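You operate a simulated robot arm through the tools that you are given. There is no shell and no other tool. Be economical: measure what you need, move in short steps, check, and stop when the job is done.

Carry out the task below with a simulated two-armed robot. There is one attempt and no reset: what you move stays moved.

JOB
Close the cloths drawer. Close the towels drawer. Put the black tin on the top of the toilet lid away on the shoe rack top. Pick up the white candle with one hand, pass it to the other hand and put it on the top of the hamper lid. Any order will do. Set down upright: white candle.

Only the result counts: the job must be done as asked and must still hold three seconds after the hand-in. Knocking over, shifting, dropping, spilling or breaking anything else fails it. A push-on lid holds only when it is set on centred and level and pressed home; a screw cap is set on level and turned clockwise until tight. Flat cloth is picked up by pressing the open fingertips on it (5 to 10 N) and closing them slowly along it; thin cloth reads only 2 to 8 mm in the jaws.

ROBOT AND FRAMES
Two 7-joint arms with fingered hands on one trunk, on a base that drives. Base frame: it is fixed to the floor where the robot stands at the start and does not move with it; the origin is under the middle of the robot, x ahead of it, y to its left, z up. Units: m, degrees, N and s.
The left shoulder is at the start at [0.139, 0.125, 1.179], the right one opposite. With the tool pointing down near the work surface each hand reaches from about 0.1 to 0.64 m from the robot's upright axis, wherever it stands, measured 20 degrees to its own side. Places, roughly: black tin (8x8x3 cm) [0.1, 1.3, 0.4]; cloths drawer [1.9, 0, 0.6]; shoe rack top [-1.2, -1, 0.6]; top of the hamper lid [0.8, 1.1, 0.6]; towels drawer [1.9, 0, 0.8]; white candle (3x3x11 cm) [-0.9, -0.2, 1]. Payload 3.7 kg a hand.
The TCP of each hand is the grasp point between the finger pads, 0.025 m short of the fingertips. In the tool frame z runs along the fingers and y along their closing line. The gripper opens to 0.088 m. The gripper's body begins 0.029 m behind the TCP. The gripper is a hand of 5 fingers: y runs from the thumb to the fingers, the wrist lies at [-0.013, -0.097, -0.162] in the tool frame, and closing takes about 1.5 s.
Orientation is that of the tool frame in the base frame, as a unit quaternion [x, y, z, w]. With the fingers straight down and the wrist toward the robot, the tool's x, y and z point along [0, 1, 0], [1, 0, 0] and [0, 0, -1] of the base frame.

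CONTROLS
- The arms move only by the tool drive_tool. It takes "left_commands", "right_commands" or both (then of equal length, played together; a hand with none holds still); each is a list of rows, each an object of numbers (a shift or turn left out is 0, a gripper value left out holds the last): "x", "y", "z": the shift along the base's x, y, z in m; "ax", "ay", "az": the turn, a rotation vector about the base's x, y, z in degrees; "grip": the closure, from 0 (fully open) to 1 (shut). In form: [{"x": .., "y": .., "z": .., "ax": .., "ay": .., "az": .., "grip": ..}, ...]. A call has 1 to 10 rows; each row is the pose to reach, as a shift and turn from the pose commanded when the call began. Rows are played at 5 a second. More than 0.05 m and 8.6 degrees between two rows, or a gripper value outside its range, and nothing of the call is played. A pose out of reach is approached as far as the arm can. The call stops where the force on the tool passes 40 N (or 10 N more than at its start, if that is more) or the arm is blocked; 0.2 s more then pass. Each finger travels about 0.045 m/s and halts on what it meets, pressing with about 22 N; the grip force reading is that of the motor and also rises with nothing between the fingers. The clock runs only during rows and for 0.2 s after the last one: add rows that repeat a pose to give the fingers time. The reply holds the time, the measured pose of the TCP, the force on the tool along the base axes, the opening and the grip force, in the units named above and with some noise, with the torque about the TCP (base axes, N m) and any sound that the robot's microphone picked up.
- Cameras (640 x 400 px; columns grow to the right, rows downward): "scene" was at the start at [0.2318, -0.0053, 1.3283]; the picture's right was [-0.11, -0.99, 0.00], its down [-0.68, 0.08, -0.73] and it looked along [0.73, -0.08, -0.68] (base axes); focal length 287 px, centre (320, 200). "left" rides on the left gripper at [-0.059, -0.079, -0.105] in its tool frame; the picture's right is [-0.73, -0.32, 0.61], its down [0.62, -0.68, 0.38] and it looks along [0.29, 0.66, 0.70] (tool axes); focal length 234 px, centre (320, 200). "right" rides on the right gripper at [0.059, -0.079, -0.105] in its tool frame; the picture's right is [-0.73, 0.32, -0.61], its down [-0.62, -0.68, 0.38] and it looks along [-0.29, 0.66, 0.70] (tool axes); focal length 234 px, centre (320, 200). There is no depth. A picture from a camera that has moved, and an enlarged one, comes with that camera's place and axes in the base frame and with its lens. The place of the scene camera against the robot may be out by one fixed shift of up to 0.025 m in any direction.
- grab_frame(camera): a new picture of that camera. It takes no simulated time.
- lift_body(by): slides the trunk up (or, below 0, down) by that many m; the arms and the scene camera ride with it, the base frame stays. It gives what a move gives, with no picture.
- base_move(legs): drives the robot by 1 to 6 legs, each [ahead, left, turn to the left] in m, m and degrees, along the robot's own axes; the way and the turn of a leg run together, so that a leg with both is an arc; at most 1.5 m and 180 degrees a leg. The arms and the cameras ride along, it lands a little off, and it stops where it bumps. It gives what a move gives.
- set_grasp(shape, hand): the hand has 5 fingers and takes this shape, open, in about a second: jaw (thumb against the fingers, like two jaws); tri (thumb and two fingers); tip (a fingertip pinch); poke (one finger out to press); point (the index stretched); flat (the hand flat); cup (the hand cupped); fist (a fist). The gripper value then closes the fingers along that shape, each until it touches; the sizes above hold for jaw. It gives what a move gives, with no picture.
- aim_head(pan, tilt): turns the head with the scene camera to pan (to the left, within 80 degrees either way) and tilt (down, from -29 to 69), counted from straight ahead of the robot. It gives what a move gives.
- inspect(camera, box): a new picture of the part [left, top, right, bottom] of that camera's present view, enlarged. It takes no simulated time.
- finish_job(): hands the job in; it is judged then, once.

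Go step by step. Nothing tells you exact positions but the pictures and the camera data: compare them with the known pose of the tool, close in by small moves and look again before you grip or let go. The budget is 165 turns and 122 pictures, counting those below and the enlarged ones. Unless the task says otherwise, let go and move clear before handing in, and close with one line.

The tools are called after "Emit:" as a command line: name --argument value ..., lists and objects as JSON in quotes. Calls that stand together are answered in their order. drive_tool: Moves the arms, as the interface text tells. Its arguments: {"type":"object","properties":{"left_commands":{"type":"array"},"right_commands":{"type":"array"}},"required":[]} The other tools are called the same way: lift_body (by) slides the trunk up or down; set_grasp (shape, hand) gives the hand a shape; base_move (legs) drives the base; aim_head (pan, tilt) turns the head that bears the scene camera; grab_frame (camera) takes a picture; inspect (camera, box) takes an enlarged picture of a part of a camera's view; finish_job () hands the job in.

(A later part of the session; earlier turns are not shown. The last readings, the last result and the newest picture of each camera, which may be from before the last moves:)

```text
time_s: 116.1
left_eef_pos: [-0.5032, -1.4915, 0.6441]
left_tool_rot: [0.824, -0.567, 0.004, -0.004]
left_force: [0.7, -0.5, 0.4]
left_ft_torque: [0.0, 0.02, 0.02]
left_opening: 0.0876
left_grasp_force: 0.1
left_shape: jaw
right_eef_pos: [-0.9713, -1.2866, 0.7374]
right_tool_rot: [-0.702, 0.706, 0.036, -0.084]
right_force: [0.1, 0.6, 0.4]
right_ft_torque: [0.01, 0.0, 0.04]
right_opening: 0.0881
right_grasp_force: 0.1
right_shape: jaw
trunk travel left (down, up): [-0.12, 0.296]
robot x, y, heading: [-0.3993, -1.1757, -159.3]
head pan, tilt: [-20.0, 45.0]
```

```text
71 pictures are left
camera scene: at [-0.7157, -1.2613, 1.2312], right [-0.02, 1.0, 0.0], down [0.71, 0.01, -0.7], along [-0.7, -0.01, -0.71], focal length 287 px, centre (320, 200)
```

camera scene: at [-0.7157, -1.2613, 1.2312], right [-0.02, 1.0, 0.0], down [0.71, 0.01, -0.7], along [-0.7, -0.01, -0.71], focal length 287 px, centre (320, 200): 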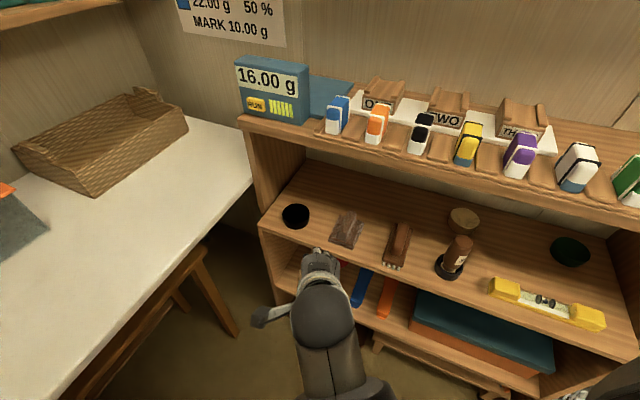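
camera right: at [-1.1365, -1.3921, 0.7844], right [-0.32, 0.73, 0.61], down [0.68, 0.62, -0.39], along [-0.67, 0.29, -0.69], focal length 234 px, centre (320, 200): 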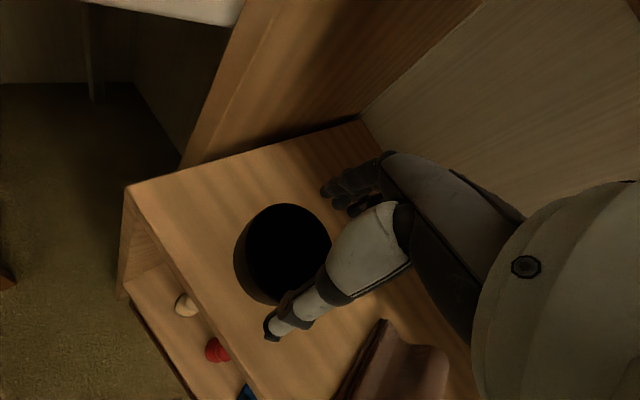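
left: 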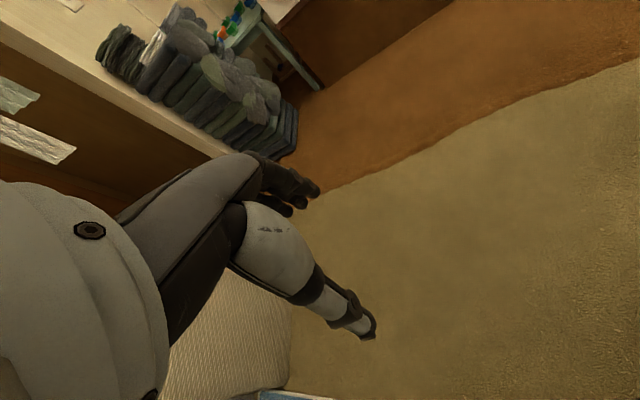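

The tin sits well on the shoe rack top. Next is the candle on the board near (-0.905, -0.206, base 0.92). I back off, raise the trunk, and drive along the wall to it.

Emit:
base_move --legs '[[-0.08, 0, 0], [0, 0, -42.4], [0, -0.58, 0]]'

Emit:
lift_body --by 0.13

Emit:
aim_head --pan -10 --tilt 25

Emit:
grab_frame --camera "scene"

```text
time_s: 122.0
left_eef_pos: [-0.3994, -0.7661, 0.6445]
left_tool_rot: [-0.564, 0.826, -0.004, 0.001]
left_force: [0.1, -0.2, 0.6]
left_ft_torque: [0.01, 0.02, -0.01]
left_opening: 0.0878
left_grasp_force: 0.1
left_shape: jaw
right_eef_pos: [-0.6095, -0.2988, 0.7414]
right_tool_rot: [-0.4, 0.912, 0.067, -0.067]
right_force: [0.5, -0.1, 0.5]
right_ft_torque: [0.0, 0.0, -0.01]
right_opening: 0.0878
right_grasp_force: 0.1
right_shape: jaw
trunk travel left (down, up): [-0.12, 0.296]
robot x, y, heading: [-0.1128, -0.6058, 158.3]
head pan, tilt: [-20.0, 45.0]
```

```text
time_s: 123.6
left_eef_pos: [-0.396, -0.7674, 0.7746]
left_tool_rot: [-0.564, 0.826, -0.001, 0.002]
left_force: [1.1, 1.0, -0.7]
left_ft_torque: [0.01, 0.0, -0.01]
left_opening: 0.0879
left_grasp_force: 0.1
left_shape: jaw
right_eef_pos: [-0.6069, -0.3009, 0.8744]
right_tool_rot: [-0.399, 0.912, 0.069, -0.067]
right_force: [0.2, 0.8, 0.4]
right_ft_torque: [-0.01, -0.03, 0.04]
right_opening: 0.0879
right_grasp_force: 0.0
right_shape: jaw
trunk travel left (down, up): [-0.25, 0.165]
robot x, y, heading: [-0.1152, -0.6009, 159.0]
head pan, tilt: [-20.0, 45.0]
```

```text
time_s: 124.4
left_eef_pos: [-0.395, -0.7672, 0.7772]
left_tool_rot: [-0.564, 0.826, 0.0, 0.0]
left_force: [0.5, -0.7, 0.1]
left_ft_torque: [-0.04, 0.01, 0.02]
left_opening: 0.088
left_grasp_force: 0.0
left_shape: jaw
right_eef_pos: [-0.6064, -0.3009, 0.8752]
right_tool_rot: [-0.4, 0.911, 0.069, -0.069]
right_force: [1.0, 0.4, -0.2]
right_ft_torque: [0.01, 0.02, -0.01]
right_opening: 0.0877
right_grasp_force: 0.1
right_shape: jaw
trunk travel left (down, up): [-0.25, 0.165]
robot x, y, heading: [-0.1095, -0.6023, 158.4]
head pan, tilt: [-10.0, 25.0]
```

```text
70 pictures are left
camera scene: at [-0.2877, -0.5135, 1.4087], right [0.52, 0.85, 0.0], down [0.36, -0.22, -0.91], along [-0.77, 0.47, -0.42], focal length 287 px, centre (320, 200)
```

scene: 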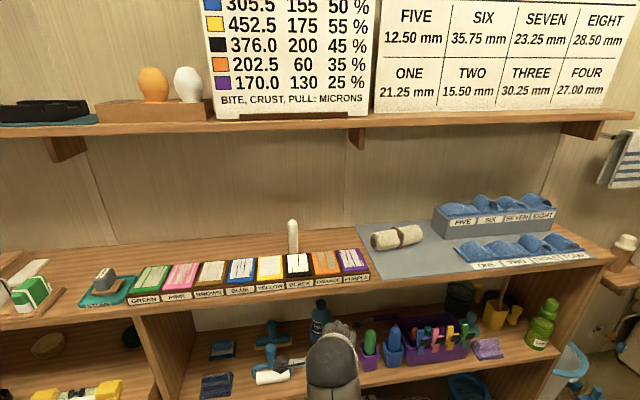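

The candle is straight ahead of the right hand, with an upper shelf at z≈1.28 above it. I raise the hand to z≈1.0 and yaw it so the jaws straddle the candle left and right.

Emit:
drive_tool --right_commands '[{"z": 0.015, "az": 8.5}, {"z": 0.03, "az": 17}, {"z": 0.045, "az": 25.5}, {"z": 0.06, "az": 34}, {"z": 0.075, "az": 42.5}, {"z": 0.09, "az": 51}, {"z": 0.105, "az": 59.5}, {"z": 0.12, "az": 68}, {"z": 0.135, "az": 76.5}, {"z": 0.145, "az": 85}]'

Emit:
grab_frame --camera "scene"

```text
time_s: 126.6
left_eef_pos: [-0.396, -0.7675, 0.7749]
left_tool_rot: [-0.563, 0.826, 0.0, 0.0]
left_force: [-0.3, -0.9, -1.1]
left_ft_torque: [0.04, 0.02, -0.03]
left_opening: 0.0878
left_grasp_force: 0.1
left_shape: jaw
right_eef_pos: [-0.6066, -0.301, 1.0202]
right_tool_rot: [0.911, -0.401, -0.005, 0.097]
right_force: [0.1, -0.5, -0.3]
right_ft_torque: [-0.01, 0.03, 0.0]
right_opening: 0.0879
right_grasp_force: 0.1
right_shape: jaw
trunk travel left (down, up): [-0.25, 0.165]
robot x, y, heading: [-0.1105, -0.6045, 158.6]
head pan, tilt: [-10.0, 25.0]
```

```text
69 pictures are left
camera scene: at [-0.2878, -0.5133, 1.4087], right [0.52, 0.85, 0.0], down [0.36, -0.22, -0.91], along [-0.77, 0.47, -0.42], focal length 287 px, centre (320, 200)
```

scene: 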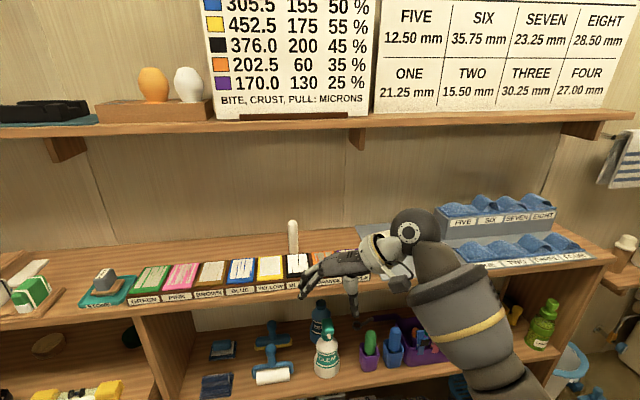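

The hand is well placed. I now tilt the fingers toward the wall by about 25° and finish the yaw.

Emit:
drive_tool --right_commands '[{"ax": 3.7, "ay": 3.6, "az": 4}, {"ax": 7.4, "ay": 7.3, "az": 8}, {"ax": 11, "ay": 10.9, "az": 12}, {"ax": 14.7, "ay": 14.6, "az": 16}, {"ax": 18.4, "ay": 18.2, "az": 20}, {"ax": 18.4, "ay": 18.2, "az": 20}]'

Emit:
grab_frame --camera "scene"

Emit:
grab_frame --camera "right"

```text
time_s: 128.0
left_eef_pos: [-0.3962, -0.7684, 0.7759]
left_tool_rot: [-0.563, 0.826, 0.0, -0.001]
left_force: [-0.4, -0.4, -0.6]
left_ft_torque: [-0.02, -0.02, 0.0]
left_opening: 0.0879
left_grasp_force: 0.0
left_shape: jaw
right_eef_pos: [-0.6066, -0.3015, 1.0213]
right_tool_rot: [0.957, -0.212, -0.196, 0.013]
right_force: [1.0, 0.1, 0.0]
right_ft_torque: [-0.02, -0.01, 0.0]
right_opening: 0.0879
right_grasp_force: 0.0
right_shape: jaw
trunk travel left (down, up): [-0.25, 0.165]
robot x, y, heading: [-0.1133, -0.6024, 158.5]
head pan, tilt: [-10.0, 25.0]
```

```text
68 pictures are left
camera scene: at [-0.2877, -0.5135, 1.4088], right [0.52, 0.85, 0.0], down [0.36, -0.22, -0.91], along [-0.77, 0.47, -0.42], focal length 287 px, centre (320, 200)
```

scene: 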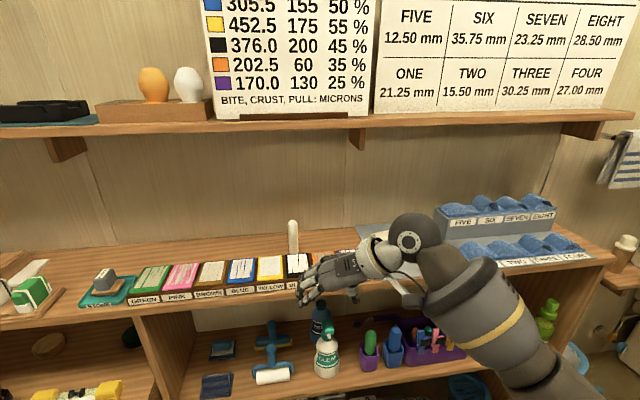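

```text
67 pictures are left
camera right: at [-0.4854, -0.2586, 1.0868], right [-0.51, -0.03, 0.86], down [-0.39, 0.9, -0.2], along [-0.77, -0.44, -0.47], focal length 234 px, centre (320, 200)
```

right: 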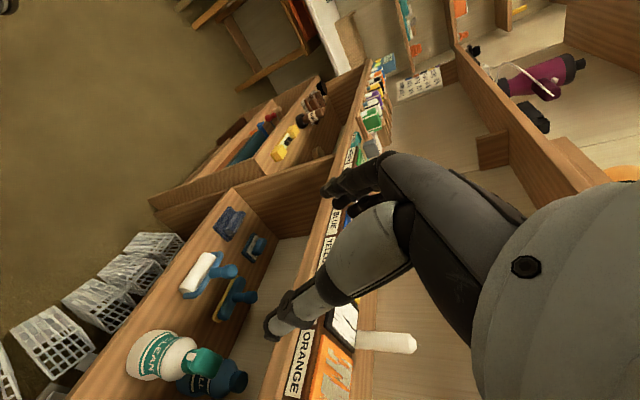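

The wrist camera puts the candle near (-0.90, -0.22). I align sideways, then drive 0.15 m ahead and look again.

Emit:
drive_tool --right_commands '[{"x": -0.006, "y": -0.015}, {"x": -0.012, "y": -0.03}, {"x": -0.012, "y": -0.03}]'

Emit:
base_move --legs '[[0.15, 0, 0]]'

Emit:
grab_frame --camera "scene"

Emit:
grab_frame --camera "right"

```text
time_s: 128.8
left_eef_pos: [-0.396, -0.7668, 0.7759]
left_tool_rot: [-0.564, 0.826, 0.0, 0.0]
left_force: [0.2, -0.1, 0.3]
left_ft_torque: [0.01, 0.03, 0.02]
left_opening: 0.0879
left_grasp_force: 0.0
left_shape: jaw
right_eef_pos: [-0.6198, -0.3305, 1.0204]
right_tool_rot: [0.957, -0.213, -0.194, 0.014]
right_force: [-0.2, 0.4, 0.9]
right_ft_torque: [0.01, 0.01, -0.01]
right_opening: 0.0879
right_grasp_force: 0.1
right_shape: jaw
trunk travel left (down, up): [-0.25, 0.165]
robot x, y, heading: [-0.1136, -0.6048, 158.7]
head pan, tilt: [-10.0, 25.0]
```

```text
time_s: 130.2
left_eef_pos: [-0.5344, -0.7124, 0.776]
left_tool_rot: [-0.563, 0.827, -0.001, 0.001]
left_force: [0.4, -0.1, 0.9]
left_ft_torque: [-0.03, 0.0, 0.0]
left_opening: 0.0879
left_grasp_force: 0.0
left_shape: jaw
right_eef_pos: [-0.7574, -0.2741, 1.02]
right_tool_rot: [0.957, -0.214, -0.194, 0.014]
right_force: [-0.1, 0.5, -1.2]
right_ft_torque: [0.0, 0.0, 0.0]
right_opening: 0.0879
right_grasp_force: 0.1
right_shape: jaw
trunk travel left (down, up): [-0.25, 0.165]
robot x, y, heading: [-0.2487, -0.5508, 158.3]
head pan, tilt: [-10.0, 25.0]
```

```text
66 pictures are left
camera scene: at [-0.4269, -0.4582, 1.4086], right [0.52, 0.85, 0.0], down [0.36, -0.22, -0.91], along [-0.77, 0.47, -0.42], focal length 287 px, centre (320, 200)
```

scene: 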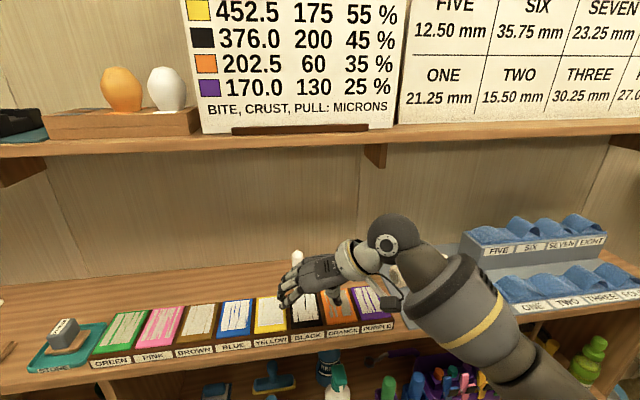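

```text
65 pictures are left
camera right: at [-0.6367, -0.2326, 1.0865], right [-0.51, -0.03, 0.86], down [-0.39, 0.9, -0.2], along [-0.77, -0.44, -0.47], focal length 234 px, centre (320, 200)
```

right: 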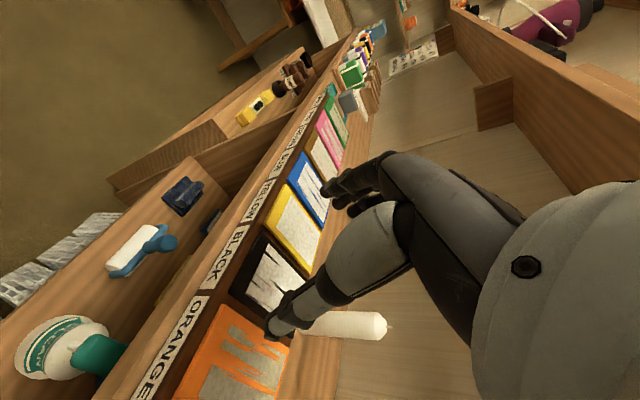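

The candle's top triangulates to about (-0.905, -0.224, 1.0). I lower the hand slightly and move it in along the wall normal in two parts.

Emit:
drive_tool --right_commands '[{"z": -0.015, "y": -0.004}, {"z": -0.03, "x": -0.003, "y": -0.008}, {"z": -0.03, "x": -0.03, "y": 0.006}, {"z": -0.03, "x": -0.06, "y": 0.018}, {"z": -0.03, "x": -0.085, "y": 0.028}, {"z": -0.03, "x": -0.085, "y": 0.028}]'

Emit:
grab_frame --camera "right"

Emit:
inspect --camera "scene" --box '[220, 200, 420, 340]'

```text
time_s: 131.6
left_eef_pos: [-0.5351, -0.7123, 0.7764]
left_tool_rot: [-0.563, 0.826, 0.0, 0.001]
left_force: [-0.7, -0.4, -0.4]
left_ft_torque: [-0.01, 0.0, -0.02]
left_opening: 0.0874
left_grasp_force: 0.0
left_shape: jaw
right_eef_pos: [-0.8429, -0.2451, 0.9921]
right_tool_rot: [0.957, -0.213, -0.194, 0.013]
right_force: [1.7, -0.5, 0.0]
right_ft_torque: [0.0, 0.02, 0.01]
right_opening: 0.0878
right_grasp_force: 0.0
right_shape: jaw
trunk travel left (down, up): [-0.25, 0.165]
robot x, y, heading: [-0.2486, -0.5464, 158.5]
head pan, tilt: [-10.0, 25.0]
```

```text
64 pictures are left
camera right: at [-0.7222, -0.2033, 1.058], right [-0.51, -0.03, 0.86], down [-0.39, 0.9, -0.2], along [-0.77, -0.44, -0.47], focal length 234 px, centre (320, 200)
```

right: 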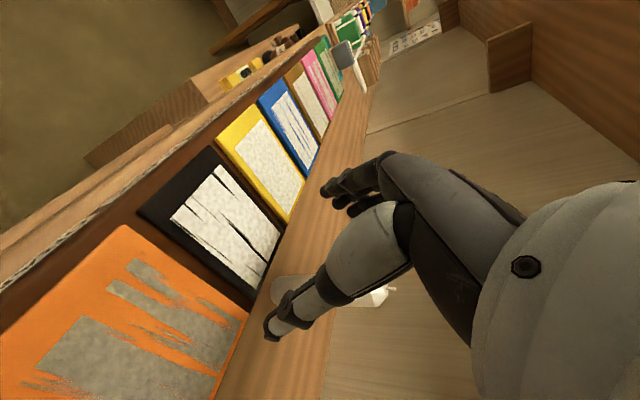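

```text
2.86 times, centred on (320, 270) of scene
camera zoom: at [-0.4257, -0.4586, 1.4088], right [0.52, 0.85, 0.0], down [0.36, -0.22, -0.91], along [-0.77, 0.47, -0.42], focal length 819 px, centre (320, 0)
```

zoom: 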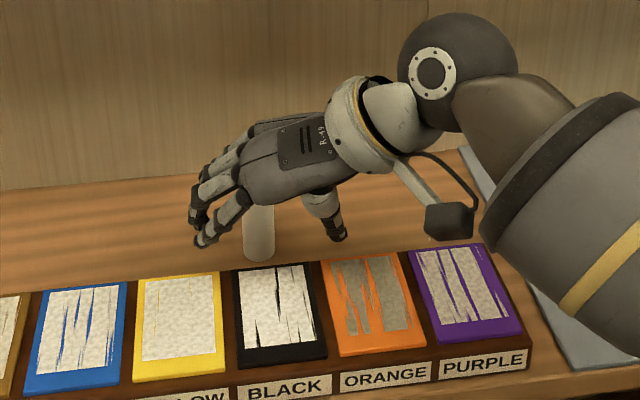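

The hand straddles the candle, fingers on the left and thumb on the right. I move in the last 6.5 cm and look.

Emit:
drive_tool --right_commands '[{"x": -0.02, "y": 0.008, "z": -0.005}, {"x": -0.04, "y": 0.016, "z": -0.01}, {"x": -0.055, "y": 0.022, "z": -0.014}, {"x": -0.062, "y": 0.026, "z": -0.016}, {"x": -0.062, "y": 0.026, "z": -0.016}]'

Emit:
grab_frame --camera "right"

Emit:
inspect --camera "scene" --box '[220, 200, 420, 340]'

```text
time_s: 132.8
left_eef_pos: [-0.5353, -0.7124, 0.7751]
left_tool_rot: [-0.563, 0.827, 0.0, 0.0]
left_force: [1.0, -0.1, 0.6]
left_ft_torque: [-0.01, 0.01, 0.0]
left_opening: 0.0876
left_grasp_force: 0.0
left_shape: jaw
right_eef_pos: [-0.9039, -0.2223, 0.9733]
right_tool_rot: [0.957, -0.214, -0.194, 0.014]
right_force: [0.0, 0.0, -0.2]
right_ft_torque: [-0.02, -0.02, 0.02]
right_opening: 0.0879
right_grasp_force: 0.0
right_shape: jaw
trunk travel left (down, up): [-0.25, 0.165]
robot x, y, heading: [-0.2483, -0.545, 158.7]
head pan, tilt: [-10.0, 25.0]
```

```text
62 pictures are left
camera right: at [-0.783, -0.1789, 1.0406], right [-0.51, -0.03, 0.86], down [-0.39, 0.9, -0.2], along [-0.77, -0.44, -0.47], focal length 234 px, centre (320, 200)
```

right: 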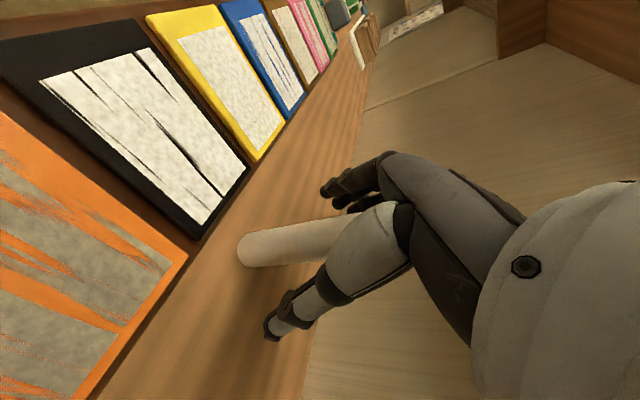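

```text
2.86 times, centred on (320, 270) of scene
camera zoom: at [-0.4259, -0.4586, 1.4088], right [0.52, 0.85, 0.0], down [0.36, -0.22, -0.91], along [-0.77, 0.47, -0.42], focal length 819 px, centre (320, 0)
```

zoom: 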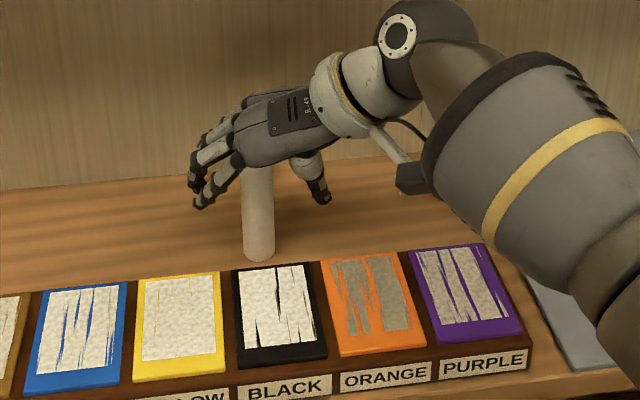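

The candle lies between thumb and fingers at the grasp point. I close.

Emit:
drive_tool --right_commands '[{"grip": 0.2}, {"grip": 0.4}, {"grip": 0.6}, {"grip": 0.8}, {"grip": 1.0}, {"grip": 1.0}, {"grip": 1.0}, {"grip": 1.0}]'

Emit:
grab_frame --camera "right"

Emit:
inspect --camera "scene" --box '[220, 200, 420, 340]'

```text
time_s: 134.6
left_eef_pos: [-0.5353, -0.7129, 0.776]
left_tool_rot: [-0.562, 0.827, 0.0, 0.0]
left_force: [1.2, -0.5, -1.3]
left_ft_torque: [0.01, -0.01, -0.02]
left_opening: 0.088
left_grasp_force: 0.1
left_shape: jaw
right_eef_pos: [-0.9036, -0.2203, 0.9744]
right_tool_rot: [0.957, -0.214, -0.195, 0.014]
right_force: [-1.2, 0.1, 0.1]
right_ft_torque: [0.03, 0.0, 0.01]
right_opening: 0.02
right_grasp_force: 21.4
right_shape: jaw
trunk travel left (down, up): [-0.25, 0.165]
robot x, y, heading: [-0.2523, -0.5508, 158.6]
head pan, tilt: [-10.0, 25.0]
```

```text
60 pictures are left
camera right: at [-0.7829, -0.179, 1.0404], right [-0.51, -0.03, 0.86], down [-0.39, 0.9, -0.2], along [-0.77, -0.44, -0.47], focal length 234 px, centre (320, 200)
```

right: 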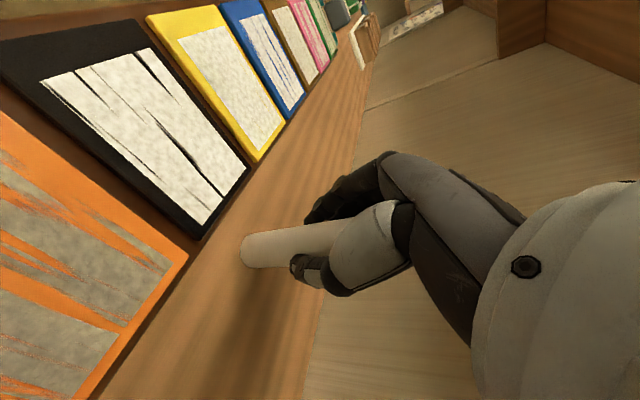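

```text
2.86 times, centred on (320, 270) of scene
camera zoom: at [-0.426, -0.4586, 1.4088], right [0.52, 0.85, 0.0], down [0.36, -0.22, -0.91], along [-0.77, 0.47, -0.42], focal length 819 px, centre (320, 0)
```

zoom: 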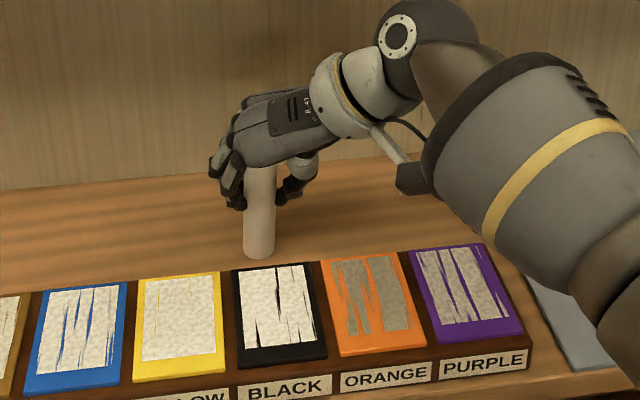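

Gripped (opening 0.020). I lift 5 cm and draw it out by backing the base.

Emit:
drive_tool --right_commands '[{"z": 0.01}, {"z": 0.02}, {"z": 0.035}, {"z": 0.05}, {"z": 0.06}, {"z": 0.06}]'

Emit:
base_move --legs '[[-0.3, 0, 0]]'

Emit:
grab_frame --camera "scene"

Emit:
grab_frame --camera "right"

```text
time_s: 136.0
left_eef_pos: [-0.5349, -0.7123, 0.7742]
left_tool_rot: [-0.563, 0.827, 0.0, 0.0]
left_force: [1.2, 0.7, 0.2]
left_ft_torque: [-0.01, -0.02, -0.01]
left_opening: 0.0877
left_grasp_force: 0.1
left_shape: jaw
right_eef_pos: [-0.9048, -0.222, 1.0345]
right_tool_rot: [0.957, -0.214, -0.194, 0.015]
right_force: [1.0, -0.1, 0.1]
right_ft_torque: [0.05, 0.01, 0.01]
right_opening: 0.0197
right_grasp_force: 22.2
right_shape: jaw
trunk travel left (down, up): [-0.25, 0.165]
robot x, y, heading: [-0.25, -0.5449, 158.5]
head pan, tilt: [-10.0, 25.0]
```

```text
time_s: 137.9
left_eef_pos: [-0.3072, -0.8039, 0.7745]
left_tool_rot: [-0.563, 0.826, -0.001, 0.002]
left_force: [0.6, -0.8, -0.6]
left_ft_torque: [0.05, -0.01, 0.0]
left_opening: 0.088
left_grasp_force: 0.0
left_shape: jaw
right_eef_pos: [-0.6783, -0.3115, 1.0336]
right_tool_rot: [0.957, -0.214, -0.194, 0.014]
right_force: [-0.6, 0.8, -1.4]
right_ft_torque: [-0.01, -0.03, 0.02]
right_opening: 0.0202
right_grasp_force: 22.8
right_shape: jaw
trunk travel left (down, up): [-0.25, 0.165]
robot x, y, heading: [-0.0249, -0.6391, 158.7]
head pan, tilt: [-10.0, 25.0]
stopped in leg 1: the robot was blocked; the commanded pose is now the measured one
```

```text
58 pictures are left
camera scene: at [-0.2005, -0.5483, 1.4083], right [0.52, 0.85, 0.0], down [0.36, -0.22, -0.91], along [-0.77, 0.47, -0.42], focal length 287 px, centre (320, 200)
```

scene: 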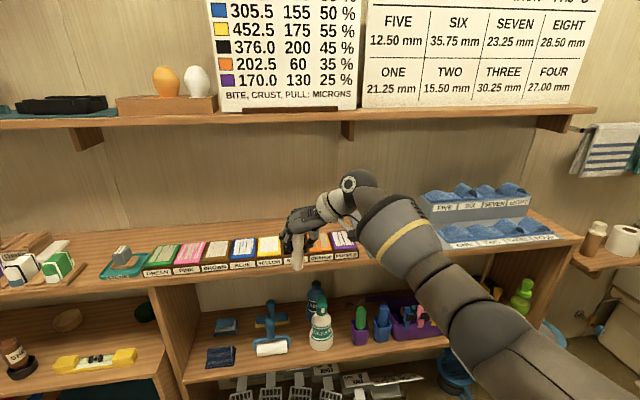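

```text
57 pictures are left
camera right: at [-0.5572, -0.2694, 1.0999], right [-0.51, -0.03, 0.86], down [-0.39, 0.9, -0.2], along [-0.77, -0.44, -0.47], focal length 234 px, centre (320, 200)
```

right: 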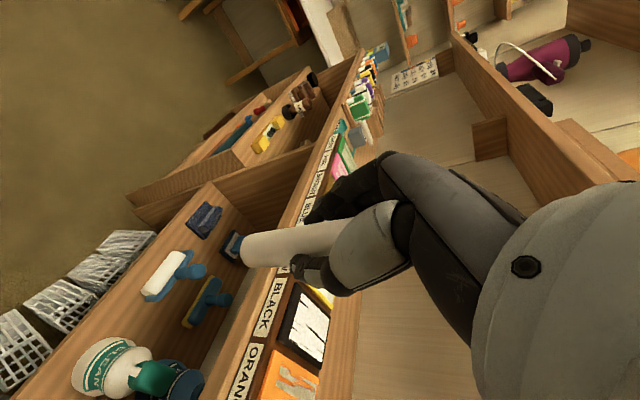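

The base stopped against something behind me, so I first ease ahead 2 cm. Then I pull the right hand back from the shelf before moving on.

Emit:
base_move --legs '[[0.02, 0, 0]]'

Emit:
drive_tool --right_commands '[{"x": 0.03, "y": -0.012, "z": 0.01}, {"x": 0.06, "y": -0.024, "z": 0.02}, {"x": 0.09, "y": -0.036, "z": 0.02}, {"x": 0.12, "y": -0.048, "z": 0.02}, {"x": 0.15, "y": -0.06, "z": 0.02}, {"x": 0.18, "y": -0.07, "z": 0.02}, {"x": 0.18, "y": -0.07, "z": 0.02}]'

Emit:
aim_head --pan -80 --tilt 35

Emit:
grab_frame --camera "scene"

```text
time_s: 138.7
left_eef_pos: [-0.3247, -0.7961, 0.7735]
left_tool_rot: [-0.563, 0.827, -0.002, 0.001]
left_force: [0.1, 0.0, -0.4]
left_ft_torque: [0.0, -0.01, 0.02]
left_opening: 0.0879
left_grasp_force: 0.1
left_shape: jaw
right_eef_pos: [-0.695, -0.3034, 1.0332]
right_tool_rot: [0.957, -0.214, -0.194, 0.013]
right_force: [0.3, 0.2, -0.9]
right_ft_torque: [-0.04, -0.01, 0.0]
right_opening: 0.02
right_grasp_force: 21.8
right_shape: jaw
trunk travel left (down, up): [-0.25, 0.165]
robot x, y, heading: [-0.0427, -0.6313, 158.3]
head pan, tilt: [-10.0, 25.0]
```

```text
time_s: 140.2
left_eef_pos: [-0.3242, -0.796, 0.7751]
left_tool_rot: [-0.563, 0.826, -0.001, 0.002]
left_force: [-0.3, -0.3, 0.2]
left_ft_torque: [-0.02, 0.02, 0.01]
left_opening: 0.0879
left_grasp_force: 0.0
left_shape: jaw
right_eef_pos: [-0.5154, -0.3737, 1.0555]
right_tool_rot: [0.957, -0.214, -0.195, 0.014]
right_force: [0.2, 0.2, -0.6]
right_ft_torque: [0.04, -0.02, 0.0]
right_opening: 0.0201
right_grasp_force: 21.8
right_shape: jaw
trunk travel left (down, up): [-0.25, 0.165]
robot x, y, heading: [-0.0424, -0.6328, 158.4]
head pan, tilt: [-10.0, 25.0]
```

```text
time_s: 141.7
left_eef_pos: [-0.3248, -0.7964, 0.7752]
left_tool_rot: [-0.563, 0.827, -0.001, 0.001]
left_force: [0.2, 0.1, -0.6]
left_ft_torque: [-0.02, -0.03, 0.01]
left_opening: 0.0877
left_grasp_force: 0.0
left_shape: jaw
right_eef_pos: [-0.5152, -0.3739, 1.0545]
right_tool_rot: [0.957, -0.214, -0.195, 0.013]
right_force: [-0.8, -0.8, -0.6]
right_ft_torque: [-0.01, 0.02, -0.03]
right_opening: 0.0197
right_grasp_force: 21.7
right_shape: jaw
trunk travel left (down, up): [-0.25, 0.165]
robot x, y, heading: [-0.0391, -0.6337, 158.5]
head pan, tilt: [-80.0, 35.0]
```

```text
56 pictures are left
camera scene: at [-0.1207, -0.5038, 1.393], right [0.98, -0.2, 0.0], down [-0.11, -0.56, -0.82], along [0.16, 0.8, -0.57], focal length 287 px, centre (320, 200)
```

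scene: 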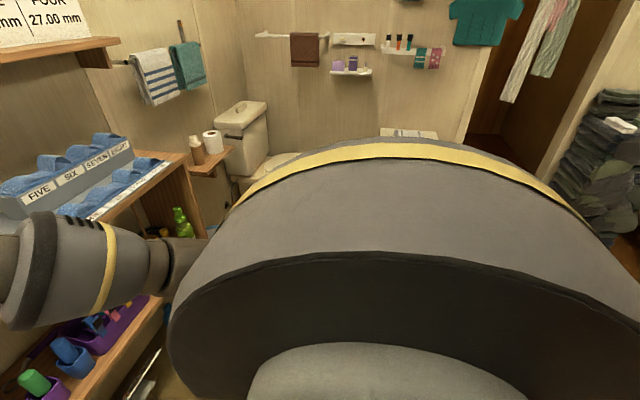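

The candle is held close in. I move along the wall away from the shelf and turn to face the hamper side.

Emit:
base_move --legs '[[0.06, 0, 0], [0, -0.7, 0], [0, 0, -70]]'

Emit:
aim_head --pan 0 --tilt 35

Emit:
grab_frame --camera "scene"

```text
time_s: 149.2
left_eef_pos: [-0.0837, 0.2621, 0.7753]
left_tool_rot: [0.011, 1.0, -0.002, 0.0]
left_force: [-0.4, 0.4, 0.9]
left_ft_torque: [0.0, 0.03, -0.02]
left_opening: 0.0878
left_grasp_force: 0.2
left_shape: jaw
right_eef_pos: [0.2447, 0.5895, 1.056]
right_tool_rot: [-0.662, 0.723, 0.168, 0.1]
right_force: [0.8, 0.1, -0.3]
right_ft_torque: [0.05, -0.02, 0.03]
right_opening: 0.0201
right_grasp_force: 21.8
right_shape: jaw
trunk travel left (down, up): [-0.25, 0.165]
robot x, y, heading: [0.1654, 0.0579, 88.6]
head pan, tilt: [-80.0, 35.0]
```

```text
time_s: 150.7
left_eef_pos: [-0.0851, 0.2643, 0.7739]
left_tool_rot: [0.012, 1.0, -0.002, -0.001]
left_force: [0.4, 0.9, 0.5]
left_ft_torque: [0.0, -0.02, 0.03]
left_opening: 0.0878
left_grasp_force: 0.2
left_shape: jaw
right_eef_pos: [0.2458, 0.5879, 1.0562]
right_tool_rot: [-0.663, 0.723, 0.167, 0.099]
right_force: [-0.2, 0.4, -0.9]
right_ft_torque: [-0.04, -0.01, 0.0]
right_opening: 0.0201
right_grasp_force: 22.3
right_shape: jaw
trunk travel left (down, up): [-0.25, 0.165]
robot x, y, heading: [0.1673, 0.0538, 88.6]
head pan, tilt: [0.0, 35.0]
```

```text
55 pictures are left
camera scene: at [0.1698, 0.2486, 1.393], right [1.0, -0.02, 0.0], down [-0.01, -0.57, -0.82], along [0.02, 0.82, -0.57], focal length 287 px, centre (320, 200)
```

scene: 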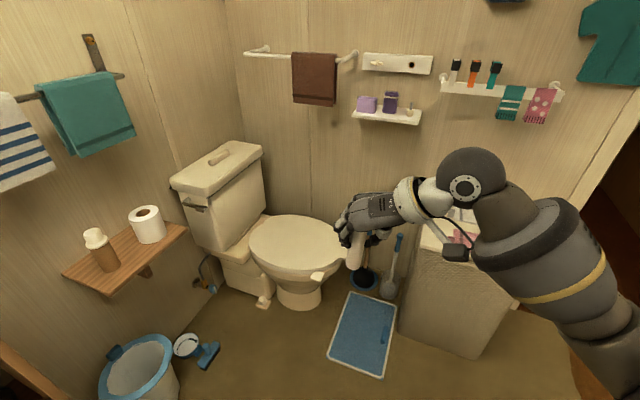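

Now for the hand-over: the right hand holds the top 5 cm, so the left must take the lower part with a slim grip. I try the tri shape on the left hand and look at it.

Emit:
set_grasp --hand "left" --shape "tri"

Emit:
grab_frame --camera "left"

Emit:
aim_head --pan 30 --tilt 60

Emit:
grab_frame --camera "scene"

```text
time_s: 151.6
left_eef_pos: [-0.086, 0.2627, 0.7759]
left_tool_rot: [0.011, 1.0, -0.002, 0.0]
left_force: [0.6, 0.1, 0.4]
left_ft_torque: [0.01, 0.0, -0.03]
left_opening: 0.0878
left_grasp_force: 0.1
left_shape: tri
right_eef_pos: [0.2454, 0.5878, 1.0548]
right_tool_rot: [-0.662, 0.723, 0.167, 0.099]
right_force: [0.8, -0.2, -0.6]
right_ft_torque: [0.0, -0.01, 0.02]
right_opening: 0.0201
right_grasp_force: 22.2
right_shape: jaw
trunk travel left (down, up): [-0.25, 0.165]
robot x, y, heading: [0.1659, 0.0542, 88.6]
head pan, tilt: [0.0, 35.0]
```

```text
54 pictures are left
camera left: at [-0.0286, 0.1833, 0.88], right [0.72, -0.34, -0.61], down [-0.64, -0.67, -0.38], along [-0.27, 0.66, -0.7], focal length 234 px, centre (320, 200)
```

left: 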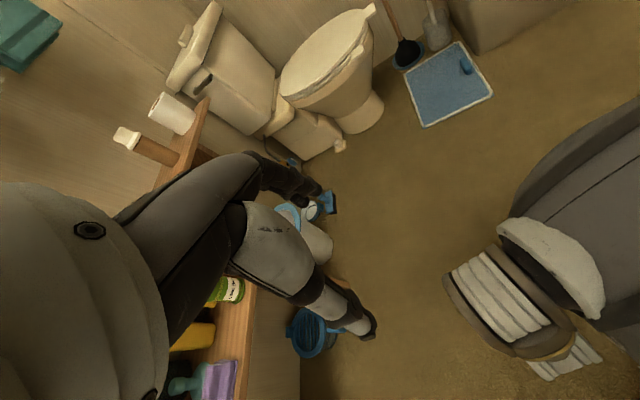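

```text
time_s: 152.5
left_eef_pos: [-0.0852, 0.2624, 0.7745]
left_tool_rot: [0.012, 1.0, -0.003, 0.0]
left_force: [1.2, 0.4, -0.4]
left_ft_torque: [-0.01, -0.02, -0.01]
left_opening: 0.0877
left_grasp_force: 0.0
left_shape: tri
right_eef_pos: [0.2449, 0.5876, 1.0549]
right_tool_rot: [-0.662, 0.724, 0.168, 0.1]
right_force: [0.8, 0.4, -0.5]
right_ft_torque: [0.01, 0.0, 0.0]
right_opening: 0.0201
right_grasp_force: 22.0
right_shape: jaw
trunk travel left (down, up): [-0.25, 0.165]
robot x, y, heading: [0.1712, 0.0551, 88.2]
head pan, tilt: [30.0, 60.0]
```

```text
53 pictures are left
camera scene: at [0.1358, 0.2195, 1.359], right [0.88, 0.48, 0.0], down [0.41, -0.76, -0.5], along [-0.24, 0.44, -0.86], focal length 287 px, centre (320, 200)
```

scene: 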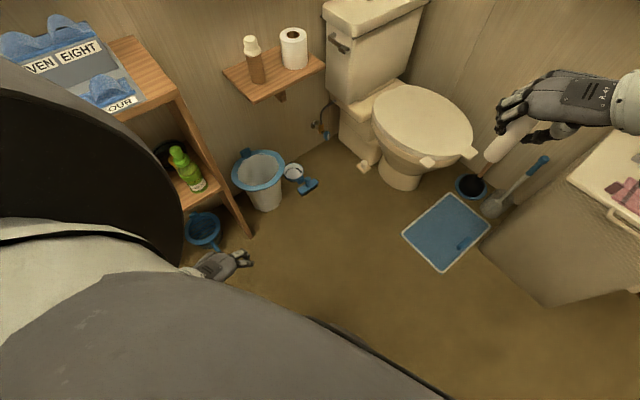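

The tri grip opens thumb against two fingers, which is slim enough. I bring the candle to the middle and lower, and at the same time yaw the left hand so its wrist is to the left.

Emit:
drive_tool --left_commands '[{"az": -8.5, "x": 0.015, "y": 0.01}, {"az": -17, "x": 0.03, "y": 0.02}, {"az": -25.5, "x": 0.045, "y": 0.03}, {"az": -34, "x": 0.06, "y": 0.04}, {"az": -42.5, "x": 0.075, "y": 0.05}, {"az": -51, "x": 0.09, "y": 0.06}, {"az": -59.5, "x": 0.105, "y": 0.07}, {"az": -68, "x": 0.12, "y": 0.08}, {"az": -76.5, "x": 0.13, "y": 0.09}, {"az": -85, "x": 0.14, "y": 0.1}]' --right_commands '[{"x": -0.01, "z": -0.015}, {"x": -0.02, "z": -0.03}, {"x": -0.03, "z": -0.045}, {"x": -0.04, "z": -0.06}, {"x": -0.05, "z": -0.075}, {"x": -0.06, "z": -0.09}, {"x": -0.07, "z": -0.105}, {"x": -0.08, "z": -0.12}, {"x": -0.08, "z": -0.12}, {"x": -0.08, "z": -0.12}]'

Emit:
aim_head --pan 0 --tilt 50

Emit:
grab_frame --camera "scene"

```text
time_s: 154.7
left_eef_pos: [0.0554, 0.3621, 0.7742]
left_tool_rot: [0.685, 0.728, -0.002, 0.0]
left_force: [0.1, 0.2, 0.3]
left_ft_torque: [0.02, -0.03, -0.02]
left_opening: 0.0878
left_grasp_force: 0.0
left_shape: tri
right_eef_pos: [0.1641, 0.5883, 0.9354]
right_tool_rot: [-0.662, 0.724, 0.168, 0.1]
right_force: [0.2, -0.1, -0.8]
right_ft_torque: [0.0, 0.0, 0.01]
right_opening: 0.0203
right_grasp_force: 22.4
right_shape: jaw
trunk travel left (down, up): [-0.25, 0.165]
robot x, y, heading: [0.1669, 0.0553, 88.5]
head pan, tilt: [30.0, 60.0]
```

```text
time_s: 155.7
left_eef_pos: [0.0548, 0.3626, 0.7748]
left_tool_rot: [0.684, 0.729, -0.001, -0.001]
left_force: [-0.3, 0.1, 0.7]
left_ft_torque: [0.01, 0.0, 0.02]
left_opening: 0.0877
left_grasp_force: 0.0
left_shape: tri
right_eef_pos: [0.1641, 0.5877, 0.9354]
right_tool_rot: [-0.662, 0.723, 0.168, 0.1]
right_force: [-0.4, -0.3, -1.1]
right_ft_torque: [-0.03, 0.01, 0.02]
right_opening: 0.0201
right_grasp_force: 21.8
right_shape: jaw
trunk travel left (down, up): [-0.25, 0.165]
robot x, y, heading: [0.1662, 0.0528, 88.5]
head pan, tilt: [0.0, 50.0]
```

```text
52 pictures are left
camera scene: at [0.1689, 0.2375, 1.3712], right [1.0, -0.01, 0.0], down [-0.01, -0.77, -0.64], along [0.01, 0.64, -0.77], focal length 287 px, centre (320, 200)
```

scene: 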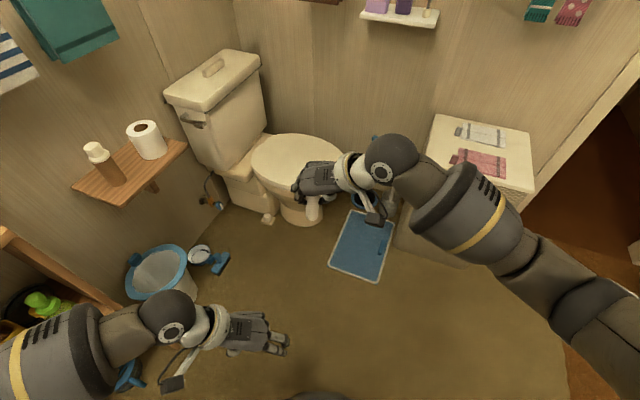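

Both hands are ready. I zoom in on the left hand to see where the curled fingers sit.

Emit:
inspect --camera "scene" --box '[140, 270, 320, 390]'

Emit:
inspect --camera "scene" --box '[270, 120, 450, 240]'

```text
3.33 times, centred on (230, 330) of scene
camera zoom: at [0.1689, 0.2375, 1.3712], right [1.0, -0.01, 0.0], down [-0.01, -0.77, -0.64], along [0.01, 0.64, -0.77], focal length 956 px, centre (620, -233)
```

zoom: 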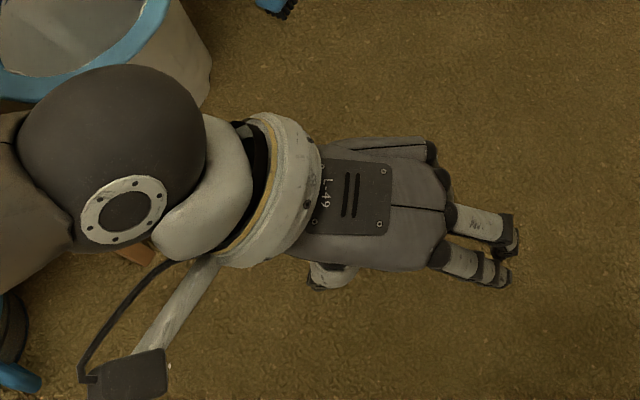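

```text
3.33 times, centred on (360, 180) of scene
camera zoom: at [0.1689, 0.2375, 1.3712], right [1.0, -0.01, 0.0], down [-0.01, -0.77, -0.64], along [0.01, 0.64, -0.77], focal length 956 px, centre (187, 267)
```

zoom: 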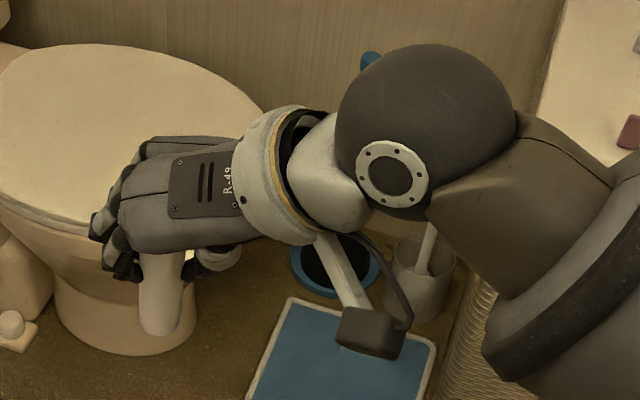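

The two extended fingers sit on the hand's lower side once tilted, so the left hand should grip at about mid-height of the free part. I tilt the left hand forward 72° at a standoff in front of the candle.

Emit:
drive_tool --left_commands '[{"ax": 8, "x": 0.012, "y": 0.005, "z": 0.01}, {"ax": 16, "x": 0.024, "y": 0.01, "z": 0.02}, {"ax": 24, "x": 0.036, "y": 0.015, "z": 0.03}, {"ax": 32, "x": 0.048, "y": 0.02, "z": 0.04}, {"ax": 40, "x": 0.06, "y": 0.025, "z": 0.05}, {"ax": 48, "x": 0.072, "y": 0.03, "z": 0.065}, {"ax": 56, "x": 0.084, "y": 0.035, "z": 0.08}, {"ax": 64, "x": 0.096, "y": 0.04, "z": 0.09}, {"ax": 72, "x": 0.109, "y": 0.045, "z": 0.1}, {"ax": 72, "x": 0.109, "y": 0.045, "z": 0.1}]'

Emit:
grab_frame --camera "scene"

Emit:
grab_frame --camera "left"

```text
time_s: 157.9
left_eef_pos: [0.1629, 0.4083, 0.8758]
left_tool_rot: [0.553, 0.59, 0.428, -0.403]
left_force: [-0.1, -0.6, -0.5]
left_ft_torque: [0.0, -0.02, -0.03]
left_opening: 0.0877
left_grasp_force: 0.1
left_shape: tri
right_eef_pos: [0.1634, 0.5878, 0.9355]
right_tool_rot: [-0.663, 0.723, 0.167, 0.101]
right_force: [1.1, 0.4, 0.5]
right_ft_torque: [-0.01, -0.01, 0.01]
right_opening: 0.0198
right_grasp_force: 21.8
right_shape: jaw
trunk travel left (down, up): [-0.25, 0.165]
robot x, y, heading: [0.1692, 0.0532, 88.8]
head pan, tilt: [0.0, 50.0]
```

```text
49 pictures are left
camera scene: at [0.1693, 0.2377, 1.3712], right [1.0, -0.02, 0.0], down [-0.02, -0.77, -0.64], along [0.02, 0.64, -0.77], focal length 287 px, centre (320, 200)
```

scene: 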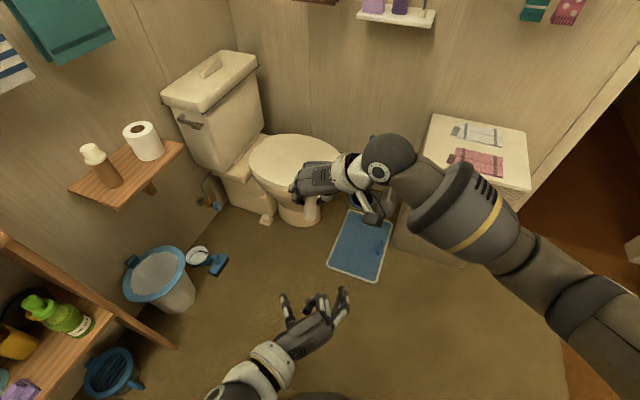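

```text
48 pictures are left
camera left: at [0.0878, 0.2886, 0.8463], right [-0.28, 0.35, -0.9], down [-0.72, 0.54, 0.43], along [0.63, 0.77, 0.1], focal length 234 px, centre (320, 200)
```

left: 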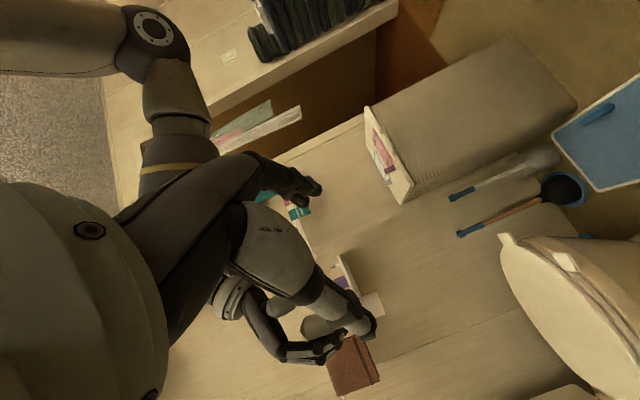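

I zoom in on the left camera to judge the candle against the left hand's jaws.

Emit:
inspect --camera "left" --box '[200, 220, 440, 380]'

Emit:
inspect --camera "scene" --box '[200, 140, 440, 300]'

```text
2.50 times, centred on (320, 300) of left
camera zoom: at [0.0878, 0.2886, 0.8463], right [-0.28, 0.35, -0.9], down [-0.72, 0.54, 0.43], along [0.63, 0.77, 0.1], focal length 585 px, centre (320, -50)
```

zoom: 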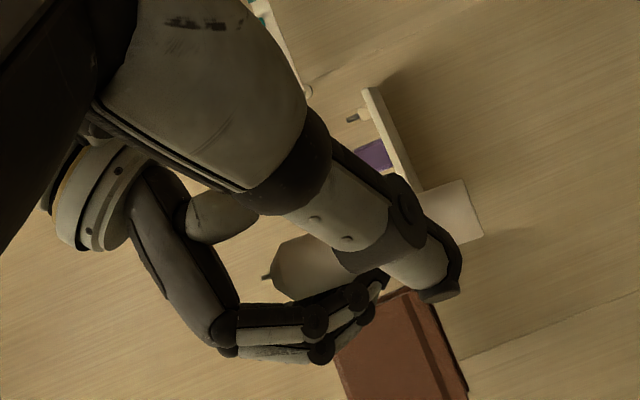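

```text
2.50 times, centred on (320, 220) of scene
camera zoom: at [0.1693, 0.2377, 1.3712], right [1.0, -0.02, 0.0], down [-0.02, -0.77, -0.64], along [0.02, 0.64, -0.77], focal length 717 px, centre (320, 150)
```

zoom: 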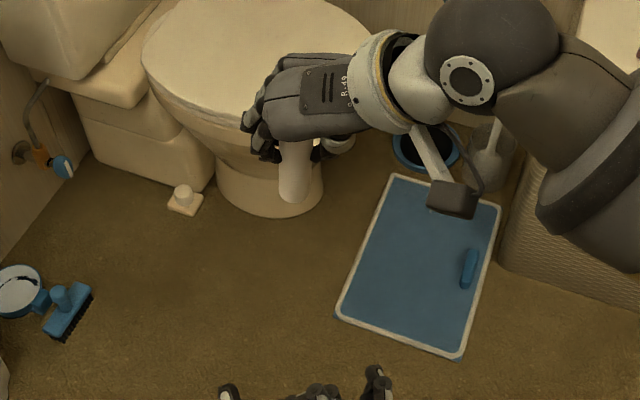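

The candle's free lower part runs z≈0.857–0.91 near (0.156, 0.595). I approach with the left hand at z≈0.894, in two stages.

Emit:
drive_tool --left_commands '[{"x": -0.004, "y": 0.03, "z": 0.01}, {"x": -0.006, "y": 0.06, "z": 0.018}, {"x": -0.006, "y": 0.09, "z": 0.018}, {"x": -0.006, "y": 0.12, "z": 0.018}, {"x": -0.006, "y": 0.12, "z": 0.018}]'

Emit:
inspect --camera "scene" --box '[200, 120, 440, 280]'

Emit:
inspect --camera "left" --box '[200, 160, 440, 320]'

```text
time_s: 159.1
left_eef_pos: [0.1586, 0.5281, 0.8948]
left_tool_rot: [0.553, 0.591, 0.428, -0.402]
left_force: [-1.1, -0.1, 0.3]
left_ft_torque: [0.0, -0.03, 0.01]
left_opening: 0.0878
left_grasp_force: 0.0
left_shape: tri
right_eef_pos: [0.1642, 0.586, 0.9363]
right_tool_rot: [-0.663, 0.723, 0.168, 0.101]
right_force: [0.1, -0.5, -1.1]
right_ft_torque: [0.01, 0.0, 0.02]
right_opening: 0.02
right_grasp_force: 21.5
right_shape: jaw
trunk travel left (down, up): [-0.25, 0.165]
robot x, y, heading: [0.1676, 0.0511, 88.7]
head pan, tilt: [0.0, 50.0]
```

```text
2.50 times, centred on (320, 200) of scene
camera zoom: at [0.1695, 0.2373, 1.3713], right [1.0, -0.02, 0.0], down [-0.02, -0.77, -0.64], along [0.02, 0.64, -0.77], focal length 717 px, centre (320, 200)
```

zoom: 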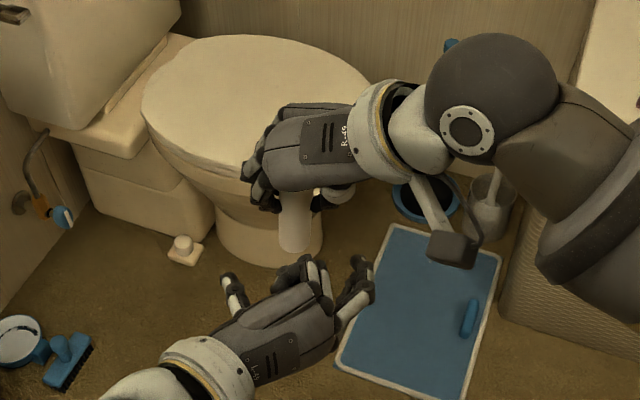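

```text
2.50 times, centred on (320, 240) of left
camera zoom: at [0.0833, 0.4089, 0.8663], right [-0.28, 0.35, -0.9], down [-0.72, 0.54, 0.43], along [0.63, 0.77, 0.1], focal length 585 px, centre (320, 100)
```

zoom: 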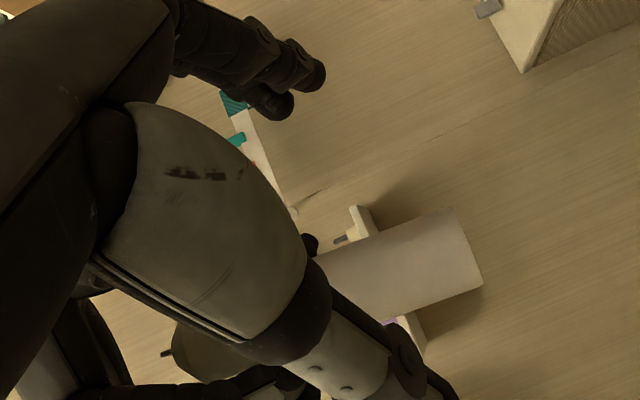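

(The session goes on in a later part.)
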